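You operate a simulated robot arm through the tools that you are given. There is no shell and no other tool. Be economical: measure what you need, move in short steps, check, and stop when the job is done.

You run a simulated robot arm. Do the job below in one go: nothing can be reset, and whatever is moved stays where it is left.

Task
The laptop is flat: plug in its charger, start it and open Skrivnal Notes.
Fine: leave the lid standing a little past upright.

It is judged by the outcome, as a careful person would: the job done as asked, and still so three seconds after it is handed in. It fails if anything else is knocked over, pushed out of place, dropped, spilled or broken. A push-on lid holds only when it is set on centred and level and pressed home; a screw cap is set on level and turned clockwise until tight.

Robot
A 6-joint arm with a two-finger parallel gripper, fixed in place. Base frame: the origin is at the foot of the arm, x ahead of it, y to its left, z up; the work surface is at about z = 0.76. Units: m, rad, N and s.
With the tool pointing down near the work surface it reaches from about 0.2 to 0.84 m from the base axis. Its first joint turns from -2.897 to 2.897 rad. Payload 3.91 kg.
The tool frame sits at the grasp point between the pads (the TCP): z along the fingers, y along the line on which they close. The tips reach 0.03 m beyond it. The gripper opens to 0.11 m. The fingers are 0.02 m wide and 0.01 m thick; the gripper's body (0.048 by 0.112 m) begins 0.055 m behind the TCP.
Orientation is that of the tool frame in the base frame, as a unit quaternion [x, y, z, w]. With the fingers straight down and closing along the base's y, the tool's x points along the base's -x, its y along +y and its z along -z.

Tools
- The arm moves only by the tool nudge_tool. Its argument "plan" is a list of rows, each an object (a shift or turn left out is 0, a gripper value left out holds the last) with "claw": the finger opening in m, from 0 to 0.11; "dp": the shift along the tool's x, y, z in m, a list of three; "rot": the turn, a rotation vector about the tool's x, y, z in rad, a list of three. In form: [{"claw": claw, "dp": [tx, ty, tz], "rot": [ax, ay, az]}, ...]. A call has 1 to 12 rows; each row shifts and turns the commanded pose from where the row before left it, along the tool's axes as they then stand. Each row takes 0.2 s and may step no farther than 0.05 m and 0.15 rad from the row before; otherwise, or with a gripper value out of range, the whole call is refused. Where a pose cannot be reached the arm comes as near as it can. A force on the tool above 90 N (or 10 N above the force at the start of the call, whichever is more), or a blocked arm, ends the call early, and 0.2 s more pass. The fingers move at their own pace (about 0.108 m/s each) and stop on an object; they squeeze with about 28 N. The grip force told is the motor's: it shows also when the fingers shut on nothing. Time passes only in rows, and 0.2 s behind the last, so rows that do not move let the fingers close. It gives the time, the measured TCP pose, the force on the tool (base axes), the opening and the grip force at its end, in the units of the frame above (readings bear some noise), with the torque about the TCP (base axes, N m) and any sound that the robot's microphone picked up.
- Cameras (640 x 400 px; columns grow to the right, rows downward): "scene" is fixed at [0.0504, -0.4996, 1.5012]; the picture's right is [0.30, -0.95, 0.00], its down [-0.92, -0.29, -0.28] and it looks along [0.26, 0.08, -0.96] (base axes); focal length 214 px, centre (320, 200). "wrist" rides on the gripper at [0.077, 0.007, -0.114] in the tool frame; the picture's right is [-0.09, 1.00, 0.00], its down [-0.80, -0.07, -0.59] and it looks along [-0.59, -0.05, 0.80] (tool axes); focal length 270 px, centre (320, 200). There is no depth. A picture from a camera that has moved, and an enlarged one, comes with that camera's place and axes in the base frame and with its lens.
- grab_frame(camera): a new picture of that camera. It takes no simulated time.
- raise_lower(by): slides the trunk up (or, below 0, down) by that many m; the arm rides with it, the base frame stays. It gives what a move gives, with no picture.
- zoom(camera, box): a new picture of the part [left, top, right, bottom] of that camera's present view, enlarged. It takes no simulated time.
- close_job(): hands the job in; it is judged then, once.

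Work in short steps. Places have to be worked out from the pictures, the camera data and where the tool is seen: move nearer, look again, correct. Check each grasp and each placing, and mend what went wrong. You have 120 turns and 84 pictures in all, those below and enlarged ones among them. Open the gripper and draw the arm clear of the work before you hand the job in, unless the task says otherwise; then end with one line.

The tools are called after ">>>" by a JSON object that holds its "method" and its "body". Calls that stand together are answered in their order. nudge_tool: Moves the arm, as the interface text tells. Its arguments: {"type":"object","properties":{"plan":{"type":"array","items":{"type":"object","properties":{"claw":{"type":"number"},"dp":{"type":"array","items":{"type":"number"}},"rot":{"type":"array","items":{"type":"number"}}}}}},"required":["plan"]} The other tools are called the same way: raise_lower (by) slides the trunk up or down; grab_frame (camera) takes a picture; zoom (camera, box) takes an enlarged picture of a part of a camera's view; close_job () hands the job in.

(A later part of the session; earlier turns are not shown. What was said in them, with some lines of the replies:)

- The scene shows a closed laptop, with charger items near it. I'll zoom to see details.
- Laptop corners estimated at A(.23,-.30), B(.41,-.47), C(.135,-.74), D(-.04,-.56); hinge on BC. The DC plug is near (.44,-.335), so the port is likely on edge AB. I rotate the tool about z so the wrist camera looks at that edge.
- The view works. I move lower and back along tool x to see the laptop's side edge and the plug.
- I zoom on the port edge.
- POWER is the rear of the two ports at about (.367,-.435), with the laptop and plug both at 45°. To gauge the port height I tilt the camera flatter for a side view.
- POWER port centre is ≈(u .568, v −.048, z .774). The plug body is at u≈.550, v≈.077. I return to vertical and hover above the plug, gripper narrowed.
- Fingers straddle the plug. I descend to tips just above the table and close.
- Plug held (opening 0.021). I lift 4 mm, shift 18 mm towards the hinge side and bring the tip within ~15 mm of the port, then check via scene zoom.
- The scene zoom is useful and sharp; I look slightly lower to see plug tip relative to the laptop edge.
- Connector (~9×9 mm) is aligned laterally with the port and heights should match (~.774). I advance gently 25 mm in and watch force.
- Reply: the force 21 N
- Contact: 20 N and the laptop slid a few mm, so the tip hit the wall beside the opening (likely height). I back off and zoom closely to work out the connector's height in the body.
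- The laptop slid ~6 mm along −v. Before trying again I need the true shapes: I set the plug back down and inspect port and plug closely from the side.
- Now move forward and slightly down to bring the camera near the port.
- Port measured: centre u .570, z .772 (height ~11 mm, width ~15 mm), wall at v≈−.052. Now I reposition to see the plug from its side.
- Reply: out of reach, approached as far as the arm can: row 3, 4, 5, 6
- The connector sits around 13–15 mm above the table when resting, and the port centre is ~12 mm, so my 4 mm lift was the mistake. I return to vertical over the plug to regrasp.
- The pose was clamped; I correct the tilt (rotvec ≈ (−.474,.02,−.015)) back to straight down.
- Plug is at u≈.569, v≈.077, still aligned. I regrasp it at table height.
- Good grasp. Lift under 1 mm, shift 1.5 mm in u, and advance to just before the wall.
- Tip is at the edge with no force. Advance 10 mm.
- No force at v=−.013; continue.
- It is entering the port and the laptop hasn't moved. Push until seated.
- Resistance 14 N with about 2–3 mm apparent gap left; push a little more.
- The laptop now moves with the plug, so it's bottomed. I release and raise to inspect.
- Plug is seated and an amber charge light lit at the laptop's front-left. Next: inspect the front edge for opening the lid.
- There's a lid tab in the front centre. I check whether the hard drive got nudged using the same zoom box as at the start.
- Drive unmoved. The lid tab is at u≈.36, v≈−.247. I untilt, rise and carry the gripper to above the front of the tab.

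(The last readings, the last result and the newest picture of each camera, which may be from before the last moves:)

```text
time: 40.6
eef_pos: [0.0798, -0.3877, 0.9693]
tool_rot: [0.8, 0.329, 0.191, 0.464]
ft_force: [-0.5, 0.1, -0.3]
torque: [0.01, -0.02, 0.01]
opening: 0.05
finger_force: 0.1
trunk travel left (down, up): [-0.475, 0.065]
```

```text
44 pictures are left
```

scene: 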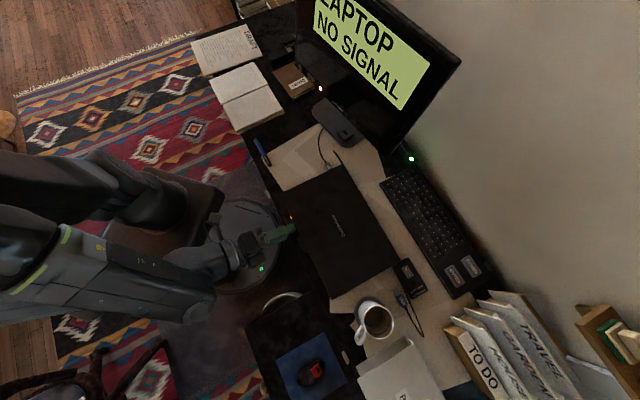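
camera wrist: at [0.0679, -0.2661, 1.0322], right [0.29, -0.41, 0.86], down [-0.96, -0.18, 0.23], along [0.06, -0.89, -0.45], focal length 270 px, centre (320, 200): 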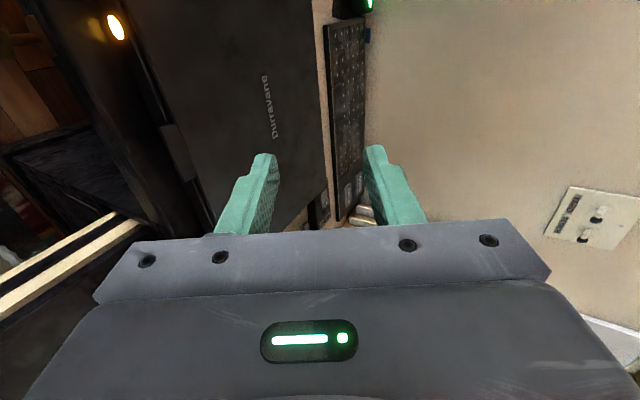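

Tilt is reachable. Zoom on the tab from here.

>>> {"method": "zoom", "body": {"camera": "wrist", "box": [80, 0, 280, 240]}}

```text
1.67 times, centred on (180, 120) of wrist
camera zoom: at [0.0679, -0.2661, 1.0322], right [0.29, -0.41, 0.86], down [-0.96, -0.18, 0.23], along [0.06, -0.89, -0.45], focal length 450 px, centre (553, 333)
```

zoom: 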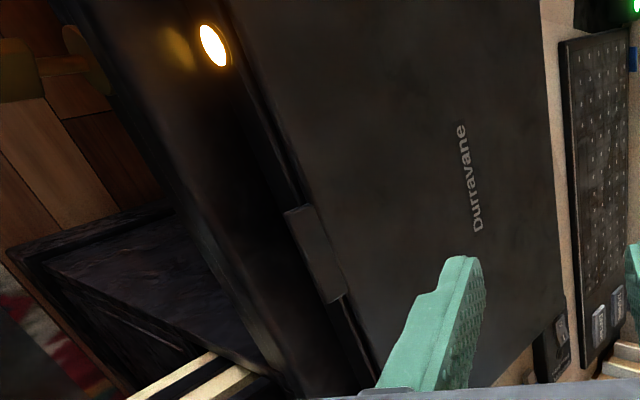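

Tab centre confirmed at u≈.366, v≈−.243. Descend in front of it with lower finger just above the table.

>>> {"method": "nudge_tool", "body": {"plan": [{"dp": [-0.0063, -0.037, 0.01275]}, {"dp": [-0.0063, -0.037, 0.01275]}, {"dp": [-0.0063, -0.037, 0.01275]}, {"dp": [-0.0063, -0.032, 0.01]}, {}]}}

>>> {"method": "grab_frame", "body": {"camera": "wrist"}}

>>> {"method": "zoom", "body": {"camera": "scene", "box": [250, 190, 330, 260]}}

```text
time: 41.8
eef_pos: [0.0431, -0.3854, 0.8199]
tool_rot: [0.8, 0.331, 0.19, 0.462]
ft_force: [-0.7, -0.2, -0.2]
torque: [0.0, 0.03, -0.02]
opening: 0.05
finger_force: 0.1
trunk travel left (down, up): [-0.475, 0.065]
```

```text
42 pictures are left
camera wrist: at [0.0304, -0.2647, 0.8827], right [0.29, -0.41, 0.86], down [-0.96, -0.18, 0.24], along [0.06, -0.89, -0.45], focal length 270 px, centre (320, 200)
```

wrist: 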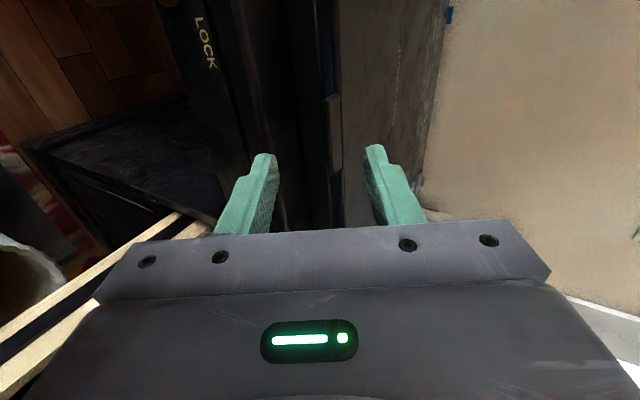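

```text
5.71 times, centred on (290, 225) of scene
camera zoom: at [0.0504, -0.4996, 1.5012], right [0.3, -0.95, 0.0], down [-0.92, -0.29, -0.28], along [0.26, 0.08, -0.96], focal length 1226 px, centre (491, 57)
```

zoom: 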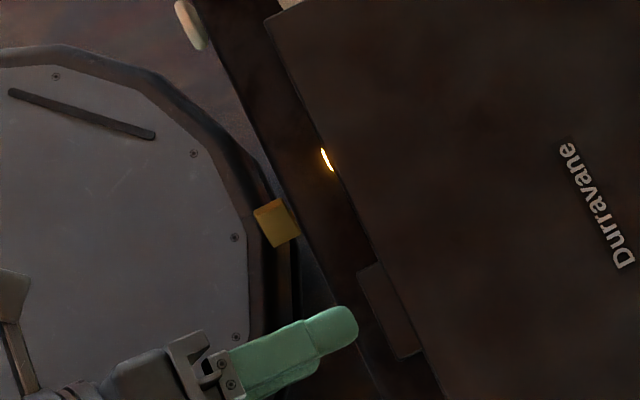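

I see a "LOCK" label; zoom in to understand it and the tab.

>>> {"method": "zoom", "body": {"camera": "wrist", "box": [140, 0, 460, 235]}}

```text
1.70 times, centred on (300, 118) of wrist
camera zoom: at [0.0304, -0.2647, 0.8827], right [0.29, -0.41, 0.86], down [-0.96, -0.18, 0.24], along [0.06, -0.89, -0.45], focal length 460 px, centre (354, 340)
```

zoom: 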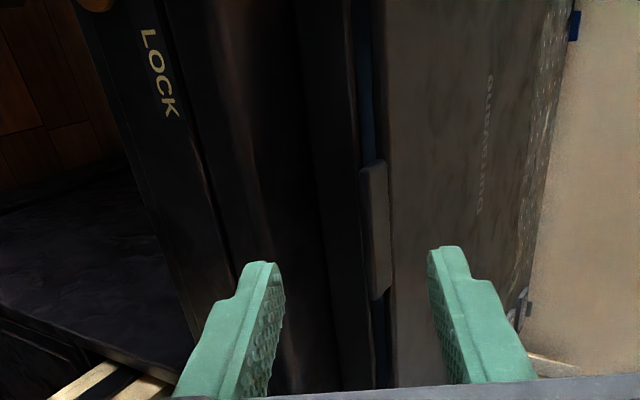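

LOCK is on the desk drawer, irrelevant. The tab lies between the fingers' levels; lower 8 mm and advance 50 mm so the lower finger slips under the tab.

>>> {"method": "nudge_tool", "body": {"plan": [{"dp": [0, -0.0069, 0.004]}, {"dp": [0, 0.0085, 0.0147]}, {"dp": [0, 0.0085, 0.0147]}, {"dp": [0, 0.008, 0.0139]}, {}]}}

>>> {"method": "zoom", "body": {"camera": "wrist", "box": [140, 0, 460, 235]}}

>>> {"method": "zoom", "body": {"camera": "scene", "box": [270, 200, 350, 250]}}

```text
time: 43.0
eef_pos: [0.0763, -0.421, 0.8136]
tool_rot: [0.8, 0.331, 0.191, 0.462]
ft_force: [0.3, 0.0, 0.3]
torque: [-0.01, -0.02, -0.01]
opening: 0.0499
finger_force: 0.0
trunk travel left (down, up): [-0.475, 0.065]
```

```text
1.70 times, centred on (300, 118) of wrist
camera zoom: at [0.0649, -0.2988, 0.8756], right [0.29, -0.41, 0.86], down [-0.96, -0.18, 0.24], along [0.06, -0.89, -0.45], focal length 460 px, centre (354, 340)
```

zoom: 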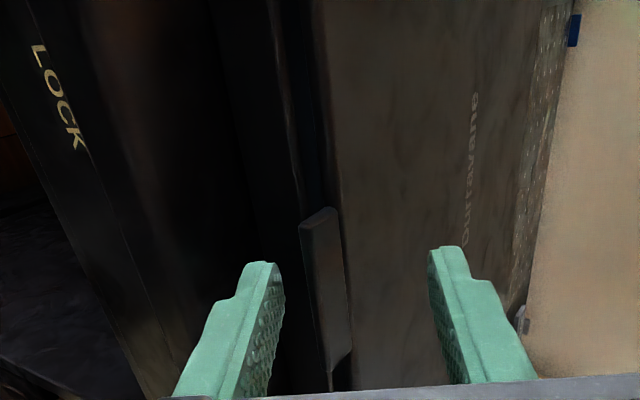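

```text
8.00 times, centred on (310, 225) of scene
camera zoom: at [0.0504, -0.4996, 1.5012], right [0.3, -0.95, 0.0], down [-0.92, -0.29, -0.28], along [0.26, 0.08, -0.96], focal length 1716 px, centre (400, 0)
```

zoom: 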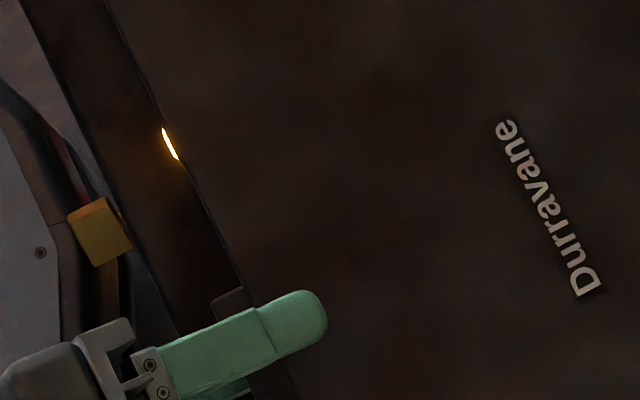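

Lower finger is under the tab, upper one above the lid. I begin rotating about the hinge (0.2 rad) and check.

>>> {"method": "nudge_tool", "body": {"plan": [{"dp": [0, 0.0119, -0.005], "rot": [0.05, 0, 0]}, {"dp": [0, 0.0119, -0.005], "rot": [0.05, 0, 0]}, {"dp": [0, 0.0119, -0.005], "rot": [0.05, 0, 0]}, {"dp": [0, 0.0119, -0.005], "rot": [0.05, 0, 0]}, {}]}}

>>> {"method": "grab_frame", "body": {"camera": "scene"}}

```text
time: 44.2
eef_pos: [0.0857, -0.4257, 0.865]
tool_rot: [0.842, 0.349, 0.157, 0.379]
ft_force: [-2.8, 2.2, -2.1]
torque: [0.1, 0.04, -0.06]
opening: 0.0517
finger_force: 2.1
trunk travel left (down, up): [-0.475, 0.065]
```

```text
37 pictures are left
```

scene: 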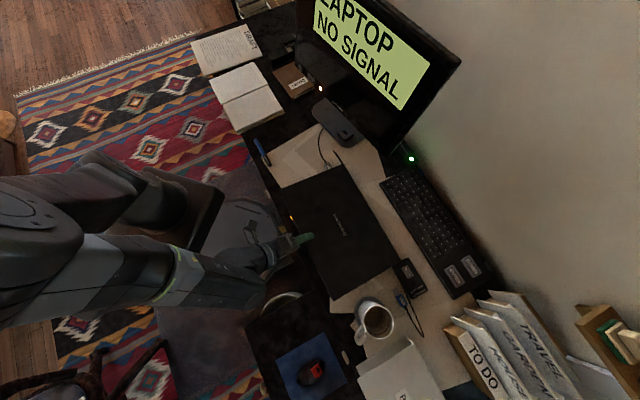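

Light force, lid seems to rise. Continue another 0.4 rad and look.

>>> {"method": "nudge_tool", "body": {"plan": [{"dp": [0, 0.0119, -0.005], "rot": [0.05, 0, 0]}, {"dp": [0, 0.0119, -0.005], "rot": [0.05, 0, 0]}, {"dp": [0, 0.0119, -0.005], "rot": [0.05, 0, 0]}, {"dp": [0, 0.0119, -0.005], "rot": [0.05, 0, 0]}, {"dp": [0, 0.0119, -0.005], "rot": [0.05, 0, 0]}, {"dp": [0, 0.0119, -0.005], "rot": [0.05, 0, 0]}, {"dp": [0, 0.0119, -0.005], "rot": [0.05, 0, 0]}, {"dp": [0, 0.0119, -0.005], "rot": [0.05, 0, 0]}]}}

>>> {"method": "grab_frame", "body": {"camera": "scene"}}

>>> {"method": "grab_frame", "body": {"camera": "wrist"}}

```text
time: 46.0
eef_pos: [0.1191, -0.4622, 0.9545]
tool_rot: [0.9, 0.374, 0.085, 0.206]
ft_force: [-2.3, 4.9, -1.4]
torque: [0.09, 0.05, -0.05]
opening: 0.0525
finger_force: 2.8
trunk travel left (down, up): [-0.475, 0.065]
```

```text
36 pictures are left
```

scene: 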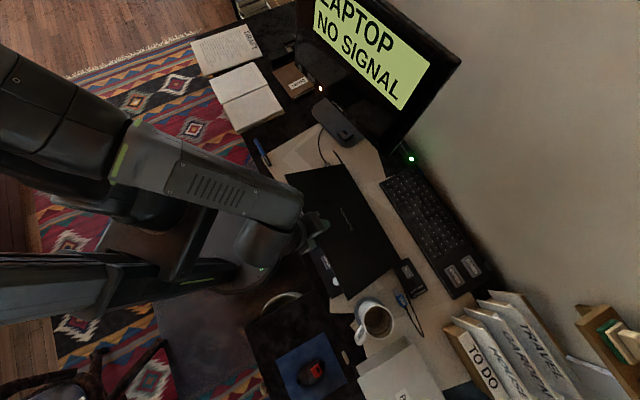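

```text
35 pictures are left
camera wrist: at [0.1439, -0.3773, 1.0601], right [0.57, -0.7, 0.43], down [-0.79, -0.34, 0.51], along [-0.21, -0.63, -0.75], focal length 270 px, centre (320, 200)
```

wrist: 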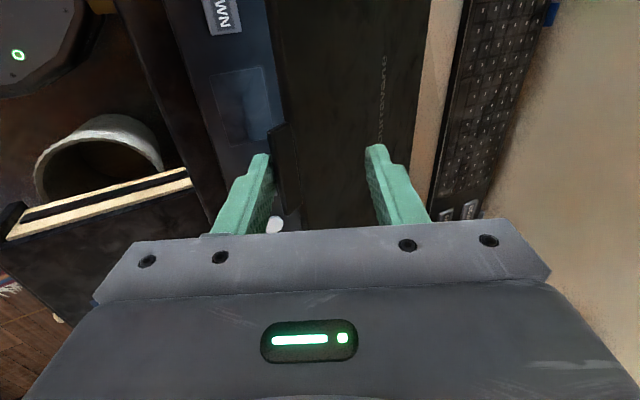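

Lid is coming up well (~35°). Continue 0.45 rad the same way.

>>> {"method": "nudge_tool", "body": {"plan": [{"dp": [0, 0.0119, -0.005], "rot": [0.05, 0, 0]}, {"dp": [0, 0.0119, -0.005], "rot": [0.05, 0, 0]}, {"dp": [0, 0.0119, -0.005], "rot": [0.05, 0, 0]}, {"dp": [0, 0.0119, -0.005], "rot": [0.05, 0, 0]}, {"dp": [0, 0.0119, -0.005], "rot": [0.05, 0, 0]}, {"dp": [0, 0.0119, -0.005], "rot": [0.05, 0, 0]}, {"dp": [0, 0.0119, -0.005], "rot": [0.05, 0, 0]}, {"dp": [0, 0.0119, -0.005], "rot": [0.05, 0, 0]}, {"dp": [0, 0.0119, -0.005], "rot": [0.05, 0, 0]}]}}

>>> {"method": "grab_frame", "body": {"camera": "scene"}}

>>> {"method": "grab_frame", "body": {"camera": "wrist"}}

```text
time: 48.0
eef_pos: [0.185, -0.5257, 1.0263]
tool_rot: [0.924, 0.382, -0.001, -0.001]
ft_force: [-1.8, 2.8, 0.6]
torque: [0.02, 0.05, 0.0]
opening: 0.0516
finger_force: 1.2
trunk travel left (down, up): [-0.475, 0.065]
```

```text
34 pictures are left
```

scene: 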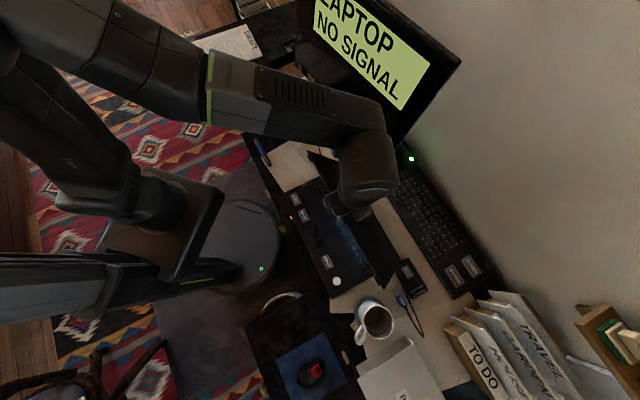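

```text
33 pictures are left
camera wrist: at [0.2449, -0.4773, 1.1386], right [0.64, -0.77, 0.0], down [-0.62, -0.52, 0.6], along [-0.46, -0.38, -0.8], focal length 270 px, centre (320, 200)
```

wrist: 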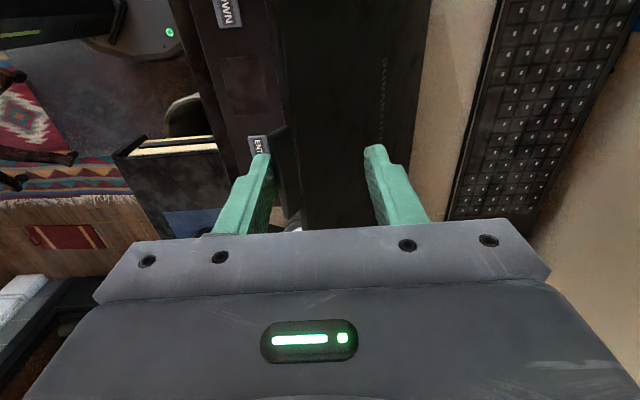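

Tool is now vertical with lid ~60°. I continue by translating towards the hinge side with a slight rise, letting the inner finger push the lid.

>>> {"method": "nudge_tool", "body": {"plan": [{"dp": [0, 0.015, -0.006]}, {"dp": [0, 0.015, -0.005]}, {"dp": [0, 0.015, -0.004]}, {"dp": [0, 0.015, -0.003]}, {"dp": [0, 0.015, -0.002]}, {"dp": [0, 0.015, 0]}, {"dp": [0, 0.015, 0]}]}}

>>> {"method": "grab_frame", "body": {"camera": "scene"}}

>>> {"method": "grab_frame", "body": {"camera": "wrist"}}

```text
time: 49.6
eef_pos: [0.2608, -0.6012, 1.043]
tool_rot: [0.923, 0.385, 0.0, 0.0]
ft_force: [-1.2, 1.3, -0.5]
torque: [-0.01, 0.0, -0.03]
opening: 0.0506
finger_force: 0.8
trunk travel left (down, up): [-0.475, 0.065]
```

```text
32 pictures are left
```

scene: 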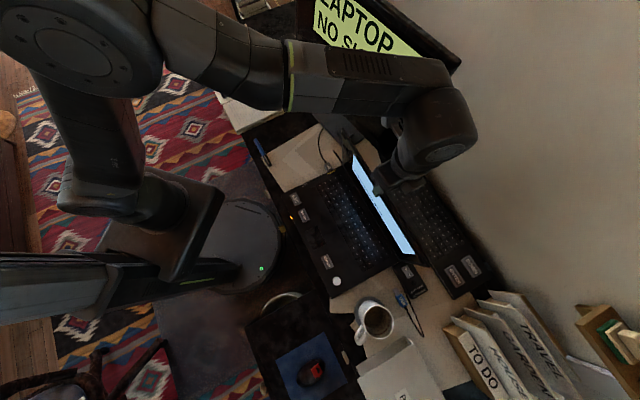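

```text
31 pictures are left
camera wrist: at [0.3206, -0.5522, 1.1573], right [0.64, -0.77, 0.0], down [-0.62, -0.52, 0.59], along [-0.46, -0.38, -0.8], focal length 270 px, centre (320, 200)
```

wrist: 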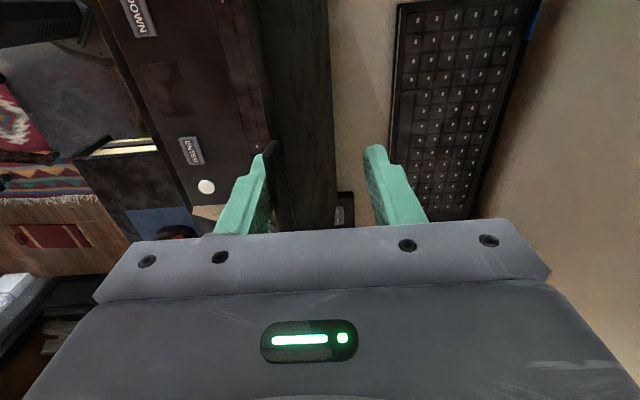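

Lid near 85–90° now. Push further ~50 mm for just past upright.

>>> {"method": "nudge_tool", "body": {"plan": [{"dp": [0, 0.014, 0]}, {"dp": [0, 0.014, 0]}, {"dp": [0, 0.014, 0]}, {"dp": [0, 0.01, 0]}, {}]}}

>>> {"method": "zoom", "body": {"camera": "wrist", "box": [60, 0, 440, 235]}}

>>> {"method": "zoom", "body": {"camera": "scene", "box": [280, 130, 440, 290]}}

```text
time: 50.8
eef_pos: [0.2962, -0.6372, 1.0425]
tool_rot: [0.923, 0.384, 0.001, 0.0]
ft_force: [0.6, 0.5, 0.7]
torque: [0.0, 0.03, -0.04]
opening: 0.0507
finger_force: 0.7
trunk travel left (down, up): [-0.475, 0.065]
```

```text
1.68 times, centred on (250, 118) of wrist
camera zoom: at [0.3567, -0.5887, 1.1569], right [0.64, -0.77, 0.0], down [-0.62, -0.52, 0.6], along [-0.46, -0.38, -0.8], focal length 455 px, centre (438, 339)
```

zoom: 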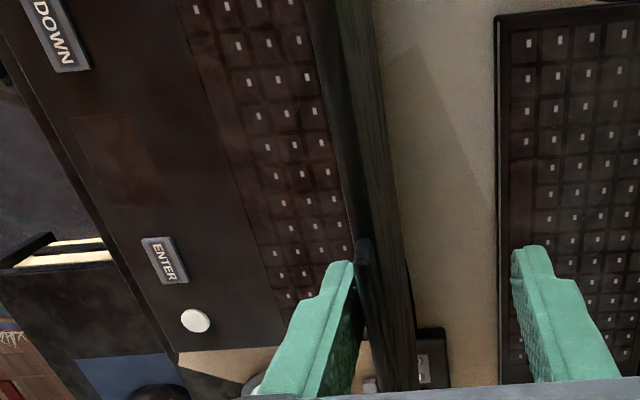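

```text
2.50 times, centred on (360, 210) of scene
camera zoom: at [0.0504, -0.4996, 1.5012], right [0.3, -0.95, 0.0], down [-0.92, -0.29, -0.28], along [0.26, 0.08, -0.96], focal length 536 px, centre (220, 175)
```

zoom: 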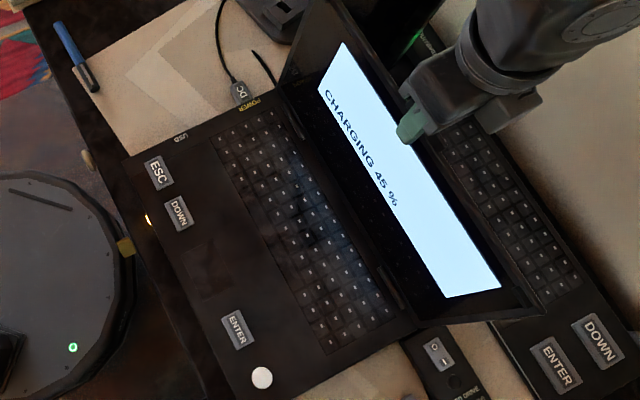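

Screen shows "CHARGING 45 %". The deck has ESC, DOWN, ENTER and a round power button. The lid is ~96–98°; push a bit more to ~102°.

>>> {"method": "nudge_tool", "body": {"plan": [{"dp": [0, 0.01, 0]}, {"dp": [0, 0.009, 0]}, {}]}}

>>> {"method": "nudge_tool", "body": {"plan": [{"dp": [0, -0.012, 0]}, {"dp": [0, 0, -0.04]}, {"dp": [0, 0, -0.04]}, {"dp": [0, -0.05, 0]}, {"dp": [0, -0.05, 0]}, {"dp": [0, -0.05, 0]}, {"dp": [0, -0.05, 0]}, {"dp": [0, -0.05, 0]}, {"dp": [0, -0.05, 0]}]}}

>>> {"method": "grab_frame", "body": {"camera": "scene"}}

>>> {"method": "grab_frame", "body": {"camera": "wrist"}}

```text
time: 51.6
eef_pos: [0.3096, -0.6506, 1.0448]
tool_rot: [0.923, 0.384, -0.001, 0.0]
ft_force: [-0.3, 0.4, 1.5]
torque: [0.02, 0.06, -0.03]
opening: 0.0506
finger_force: 0.4
trunk travel left (down, up): [-0.475, 0.065]
```

```text
time: 53.6
eef_pos: [0.0882, -0.4305, 1.1238]
tool_rot: [0.924, 0.383, 0.0, 0.001]
ft_force: [-0.4, 0.5, -0.1]
torque: [-0.01, -0.03, 0.04]
opening: 0.0499
finger_force: 0.1
trunk travel left (down, up): [-0.475, 0.065]
```

```text
28 pictures are left
```

scene: 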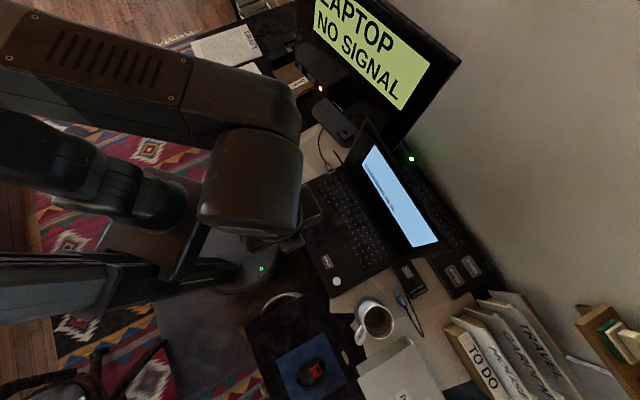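

```text
27 pictures are left
camera wrist: at [0.148, -0.3814, 1.2375], right [0.64, -0.77, 0.0], down [-0.62, -0.52, 0.59], along [-0.46, -0.38, -0.8], focal length 270 px, centre (320, 200)
```

wrist: 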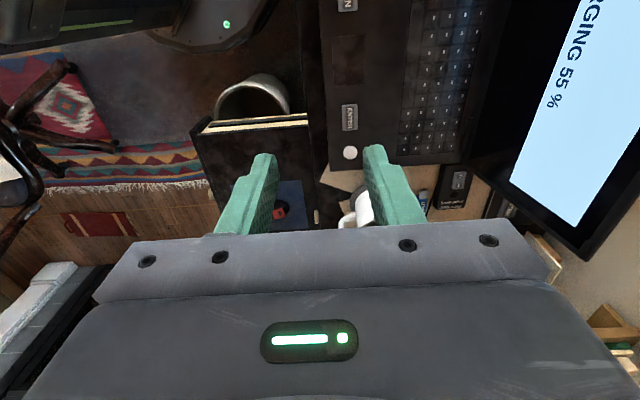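

Charging 55 %. Power button located at (.008,−.569), by both cameras. Close the fingers and move above it.

>>> {"method": "nudge_tool", "body": {"plan": [{"dp": [-0.04, 0.01, 0.03], "claw": 0}, {"dp": [-0.04, 0.01, 0.03]}, {"dp": [-0.04, 0.01, 0.03]}, {"dp": [-0.035, 0.011, 0.03]}, {"dp": [0, 0, 0.04]}, {"dp": [0, 0, 0.04]}, {"dp": [0, 0, 0.04]}, {"dp": [0, 0, 0.03]}, {}]}}

>>> {"method": "zoom", "body": {"camera": "scene", "box": [290, 200, 450, 300]}}

>>> {"method": "grab_frame", "body": {"camera": "wrist"}}

```text
refused: row 1 steps farther than a row can; nothing moved
```

```text
4.00 times, centred on (370, 250) of scene
camera zoom: at [0.0504, -0.4996, 1.5012], right [0.3, -0.95, 0.0], down [-0.92, -0.29, -0.28], along [0.26, 0.08, -0.96], focal length 858 px, centre (120, 0)
```

zoom: 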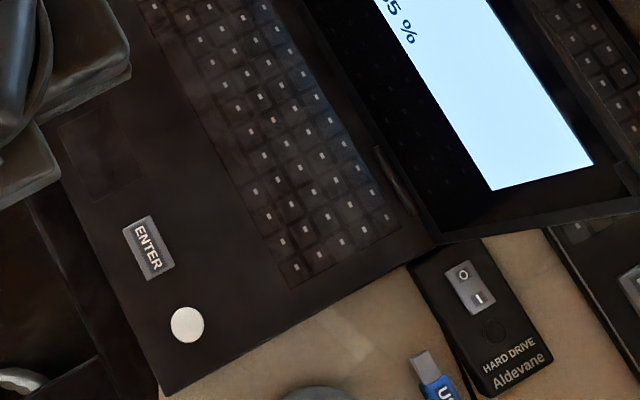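

```text
25 pictures are left
camera wrist: at [0.148, -0.3814, 1.2375], right [0.64, -0.77, 0.0], down [-0.62, -0.52, 0.59], along [-0.46, -0.38, -0.8], focal length 270 px, centre (320, 200)
```

wrist: 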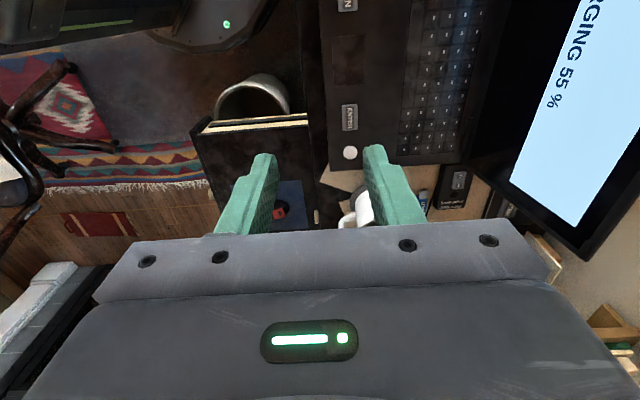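

Row slightly too long; redo with shorter steps.

>>> {"method": "nudge_tool", "body": {"plan": [{"dp": [-0.04, 0.01, 0.02], "claw": 0}, {"dp": [-0.04, 0.01, 0.02]}, {"dp": [-0.04, 0.01, 0.02]}, {"dp": [-0.035, 0.011, 0.03]}, {"dp": [0, 0, 0.045]}, {"dp": [0, 0, 0.045]}, {"dp": [0, 0, 0.045]}, {"dp": [0, 0, 0.045]}, {}]}}

>>> {"method": "grab_frame", "body": {"camera": "wrist"}}

```text
time: 55.6
eef_pos: [0.0079, -0.5685, 0.8525]
tool_rot: [0.924, 0.383, 0.0, 0.0]
ft_force: [-0.1, 0.2, 0.2]
torque: [0.03, 0.02, 0.03]
opening: 0.0001
finger_force: 27.8
trunk travel left (down, up): [-0.475, 0.065]
```

```text
24 pictures are left
camera wrist: at [0.0679, -0.5196, 0.9662], right [0.64, -0.77, 0.0], down [-0.62, -0.52, 0.6], along [-0.46, -0.38, -0.8], focal length 270 px, centre (320, 200)
```

wrist: 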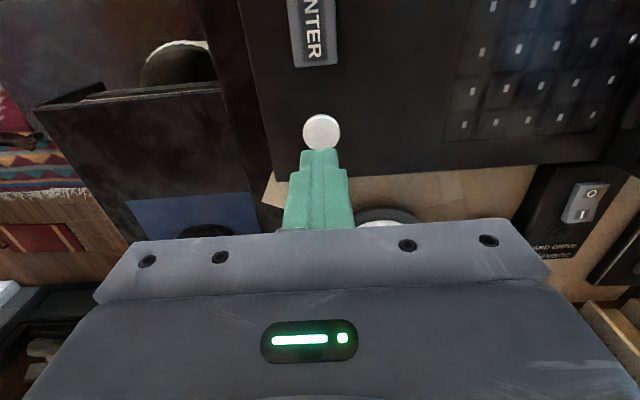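

Finger is over the button. Descend to just above it, then press gently.

>>> {"method": "nudge_tool", "body": {"plan": [{"dp": [0.002, 0, 0.02]}, {"dp": [0, 0, 0.01]}, {"dp": [0, 0, 0.004]}, {"dp": [0, 0, 0.002]}]}}

```text
time: 56.6
eef_pos: [0.0102, -0.5678, 0.8172]
tool_rot: [0.924, 0.383, -0.001, 0.0]
ft_force: [-2.5, 0.0, 6.3]
torque: [-0.03, 0.05, 0.02]
opening: 0.0
finger_force: 28.3
trunk travel left (down, up): [-0.475, 0.065]
heard: click
```

Click heard at 6 N. I lift off and look at the screen.

>>> {"method": "nudge_tool", "body": {"plan": [{"dp": [0, 0, -0.02]}, {"dp": [0, 0, -0.03]}, {}]}}

>>> {"method": "zoom", "body": {"camera": "scene", "box": [340, 120, 468, 270]}}

```text
time: 57.4
eef_pos: [0.0089, -0.5675, 0.8688]
tool_rot: [0.924, 0.383, 0.0, -0.001]
ft_force: [-1.4, 1.6, -0.7]
torque: [0.0, 0.0, -0.02]
opening: 0.0
finger_force: 27.7
trunk travel left (down, up): [-0.475, 0.065]
```

```text
2.67 times, centred on (404, 195) of scene
camera zoom: at [0.0504, -0.4996, 1.5012], right [0.3, -0.95, 0.0], down [-0.92, -0.29, -0.28], along [0.26, 0.08, -0.96], focal length 572 px, centre (96, 213)
```

zoom: 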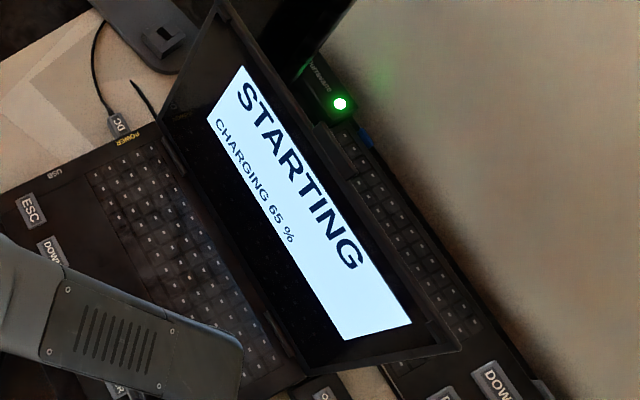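

"STARTING". I wait while moving above the ENTER key area.

>>> {"method": "nudge_tool", "body": {"plan": [{"dp": [0.033, 0, -0.01]}, {"dp": [0.033, 0, 0]}, {}, {}, {}, {}, {}, {}, {}, {}]}}

>>> {"method": "zoom", "body": {"camera": "scene", "box": [340, 120, 468, 270]}}

```text
time: 59.6
eef_pos: [0.0566, -0.5226, 0.8787]
tool_rot: [0.924, 0.383, 0.0, 0.0]
ft_force: [0.3, 0.8, 0.1]
torque: [-0.05, 0.01, 0.0]
opening: 0.0
finger_force: 28.6
trunk travel left (down, up): [-0.475, 0.065]
```

```text
2.67 times, centred on (404, 195) of scene
camera zoom: at [0.0504, -0.4996, 1.5012], right [0.3, -0.95, 0.0], down [-0.92, -0.29, -0.28], along [0.26, 0.08, -0.96], focal length 572 px, centre (96, 213)
```

zoom: 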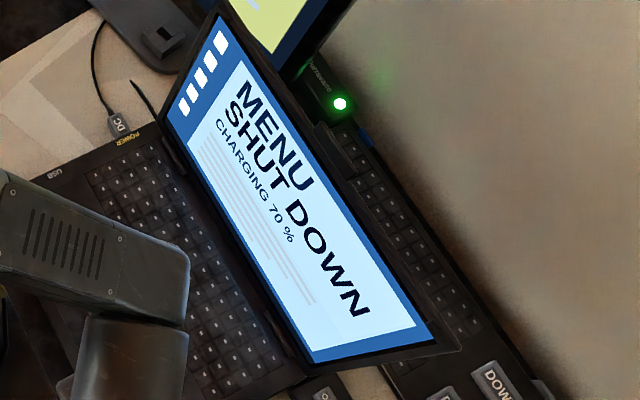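

Booted: MENU with "SHUT DOWN" highlighted. I go above the DOWN key at (.176,−.402).

>>> {"method": "nudge_tool", "body": {"plan": [{"dp": [0.042, 0, 0]}, {"dp": [0.042, 0, 0]}, {"dp": [0.042, 0, 0]}, {"dp": [0.042, -0.001, 0]}, {"dp": [0, 0, 0.025]}, {}]}}

>>> {"method": "zoom", "body": {"camera": "wrist", "box": [220, 40, 420, 200]}}

```text
time: 61.0
eef_pos: [0.1721, -0.4029, 0.8518]
tool_rot: [0.924, 0.383, 0.0, 0.0]
ft_force: [0.9, 0.3, -0.3]
torque: [0.02, -0.03, -0.03]
opening: 0.0
finger_force: 28.3
trunk travel left (down, up): [-0.475, 0.065]
```

```text
2.50 times, centred on (320, 120) of wrist
camera zoom: at [0.2327, -0.3533, 0.9657], right [0.64, -0.77, 0.0], down [-0.62, -0.52, 0.59], along [-0.46, -0.38, -0.8], focal length 676 px, centre (320, 400)
```

zoom: 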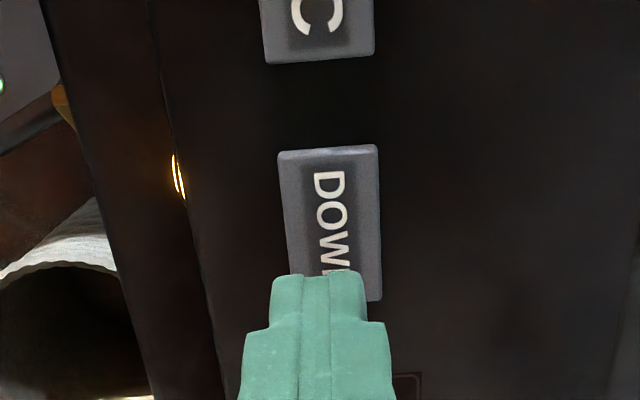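

Key centre is 6 mm further in v and 4 mm in u. Adjust and press.

>>> {"method": "nudge_tool", "body": {"plan": [{"dp": [0.006, 0.004, 0.015]}, {"dp": [0, 0, 0.01]}, {"dp": [0, 0, 0.004]}, {"dp": [0, 0, 0.003]}, {"dp": [0, 0, 0.003]}]}}

```text
time: 62.2
eef_pos: [0.1797, -0.3995, 0.8186]
tool_rot: [0.924, 0.383, -0.001, 0.0]
ft_force: [1.2, 0.9, 2.8]
torque: [-0.01, -0.02, 0.0]
opening: 0.0
finger_force: 27.7
trunk travel left (down, up): [-0.475, 0.065]
heard: click
```

Click. Raise slightly and read the menu.

>>> {"method": "nudge_tool", "body": {"plan": [{"dp": [0, 0, -0.012]}, {}]}}

>>> {"method": "zoom", "body": {"camera": "scene", "box": [340, 120, 468, 270]}}

```text
time: 62.8
eef_pos: [0.1791, -0.3989, 0.8306]
tool_rot: [0.924, 0.383, 0.0, 0.0]
ft_force: [0.1, -0.1, -0.2]
torque: [-0.01, 0.02, 0.0]
opening: 0.0001
finger_force: 28.1
trunk travel left (down, up): [-0.475, 0.065]
```

```text
2.67 times, centred on (404, 195) of scene
camera zoom: at [0.0504, -0.4996, 1.5012], right [0.3, -0.95, 0.0], down [-0.92, -0.29, -0.28], along [0.26, 0.08, -0.96], focal length 572 px, centre (96, 213)
```

zoom: 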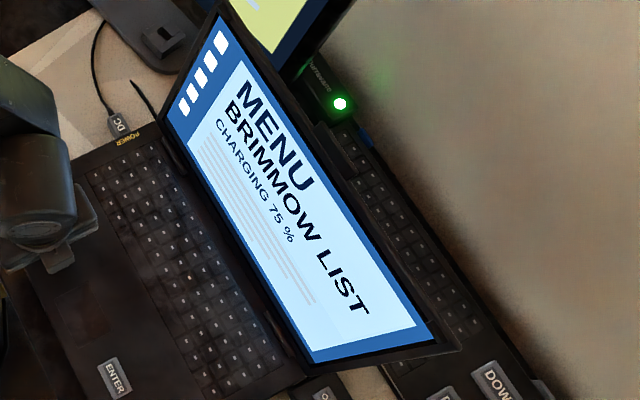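

Now "BRIMMOW LIST". Press DOWN once more.

>>> {"method": "nudge_tool", "body": {"plan": [{"dp": [0, 0, 0.008]}, {"dp": [0, 0, 0.004]}, {"dp": [0, 0, 0.001]}, {"dp": [0, 0, -0.013]}, {}]}}

>>> {"method": "zoom", "body": {"camera": "scene", "box": [340, 120, 468, 270]}}

```text
time: 64.0
eef_pos: [0.1807, -0.3998, 0.8294]
tool_rot: [0.924, 0.383, 0.0, -0.001]
ft_force: [-0.7, -0.3, 0.1]
torque: [-0.01, -0.01, -0.01]
opening: 0.0001
finger_force: 28.2
trunk travel left (down, up): [-0.475, 0.065]
heard: click
```

```text
2.67 times, centred on (404, 195) of scene
camera zoom: at [0.0504, -0.4996, 1.5012], right [0.3, -0.95, 0.0], down [-0.92, -0.29, -0.28], along [0.26, 0.08, -0.96], focal length 572 px, centre (96, 213)
```

zoom: 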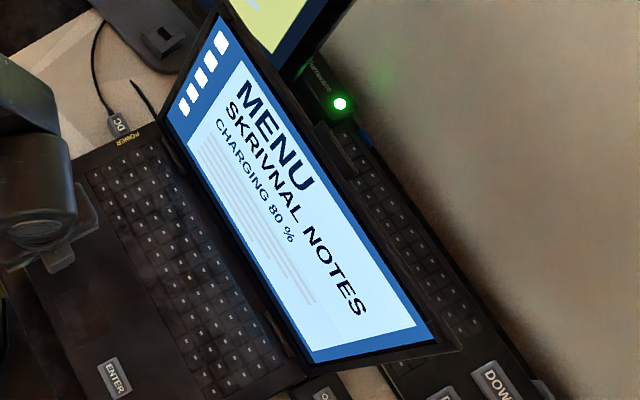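

"SKRIVNAL NOTES" is selected. Move over ENTER.

>>> {"method": "nudge_tool", "body": {"plan": [{"dp": [0, 0, -0.022]}, {"dp": [-0.044, 0, 0]}, {"dp": [-0.044, 0, 0]}, {"dp": [-0.044, 0, 0]}, {"dp": [-0.0415, -0.001, 0]}, {}]}}

>>> {"method": "zoom", "body": {"camera": "wrist", "box": [220, 40, 420, 200]}}

```text
time: 65.4
eef_pos: [0.0584, -0.5204, 0.8522]
tool_rot: [0.924, 0.383, -0.001, 0.0]
ft_force: [-0.4, 0.5, -0.1]
torque: [-0.03, 0.01, 0.02]
opening: 0.0001
finger_force: 28.0
trunk travel left (down, up): [-0.475, 0.065]
```

```text
2.50 times, centred on (320, 120) of wrist
camera zoom: at [0.1181, -0.4716, 0.9661], right [0.64, -0.77, 0.0], down [-0.62, -0.52, 0.59], along [-0.46, -0.38, -0.8], focal length 676 px, centre (320, 400)
```

zoom: 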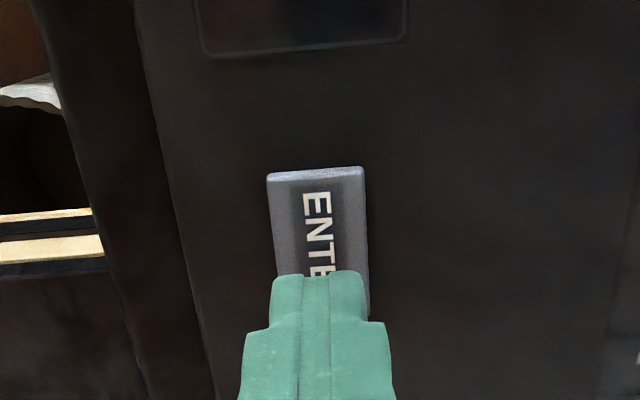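

Finger is over ENTER; press.

>>> {"method": "nudge_tool", "body": {"plan": [{"dp": [0.003, 0.001, 0.015]}, {"dp": [0, 0, 0.01]}, {"dp": [0, 0, 0.005]}, {"dp": [0, 0, 0.004]}]}}

```text
time: 66.4
eef_pos: [0.0607, -0.5189, 0.8179]
tool_rot: [0.924, 0.382, -0.001, 0.0]
ft_force: [1.8, 0.8, 5.5]
torque: [0.04, -0.05, -0.04]
opening: 0.0002
finger_force: 27.8
trunk travel left (down, up): [-0.475, 0.065]
heard: click
```

Click. Lift straight up and retreat toward the robot side, then check.

>>> {"method": "nudge_tool", "body": {"plan": [{"dp": [0, 0, -0.03]}, {"dp": [0, 0, -0.05]}, {"dp": [0, 0, -0.05]}, {"dp": [0, 0, -0.05]}, {"dp": [0, -0.045, 0], "claw": 0.06}, {"dp": [0, -0.045, 0]}, {"dp": [0, -0.045, 0]}, {}]}}

>>> {"method": "zoom", "body": {"camera": "scene", "box": [340, 120, 468, 270]}}

>>> {"method": "grab_frame", "body": {"camera": "scene"}}

```text
time: 68.2
eef_pos: [-0.0351, -0.4253, 0.999]
tool_rot: [0.924, 0.384, -0.001, 0.001]
ft_force: [-0.7, -0.1, 0.1]
torque: [-0.04, 0.0, -0.02]
opening: 0.06
finger_force: 0.1
trunk travel left (down, up): [-0.475, 0.065]
```

```text
2.67 times, centred on (404, 195) of scene
camera zoom: at [0.0504, -0.4996, 1.5012], right [0.3, -0.95, 0.0], down [-0.92, -0.29, -0.28], along [0.26, 0.08, -0.96], focal length 572 px, centre (96, 213)
```

zoom: 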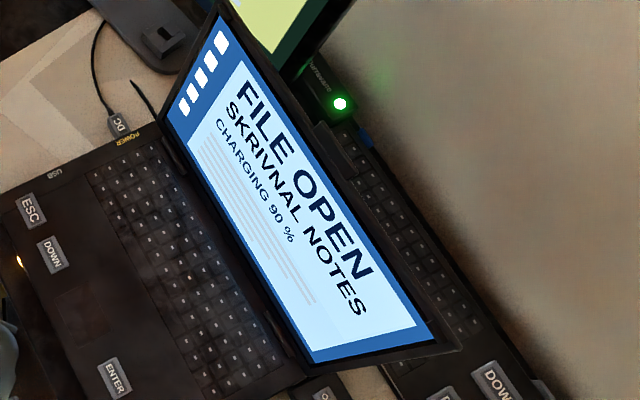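

```text
16 pictures are left
```

scene: 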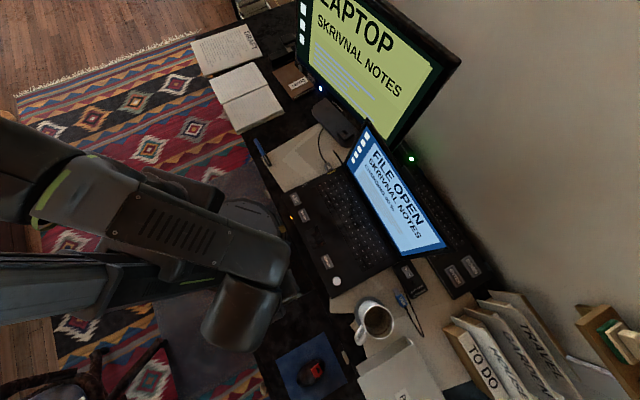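

"FILE OPEN – SKRIVNAL NOTES" is on screen. The lid stands at about 100°, the charger is charging, the arm is clear and the gripper is open. Handing in.

>>> {"method": "close_job", "body": {}}

```text
The job is handed in.
```

The charger is plugged in and charging, and the laptop is started with Skrivnal Notes open. The lid stands at about 100°, and the laptop sits about 1 cm from where it began because plugging in pushed it along the desk.
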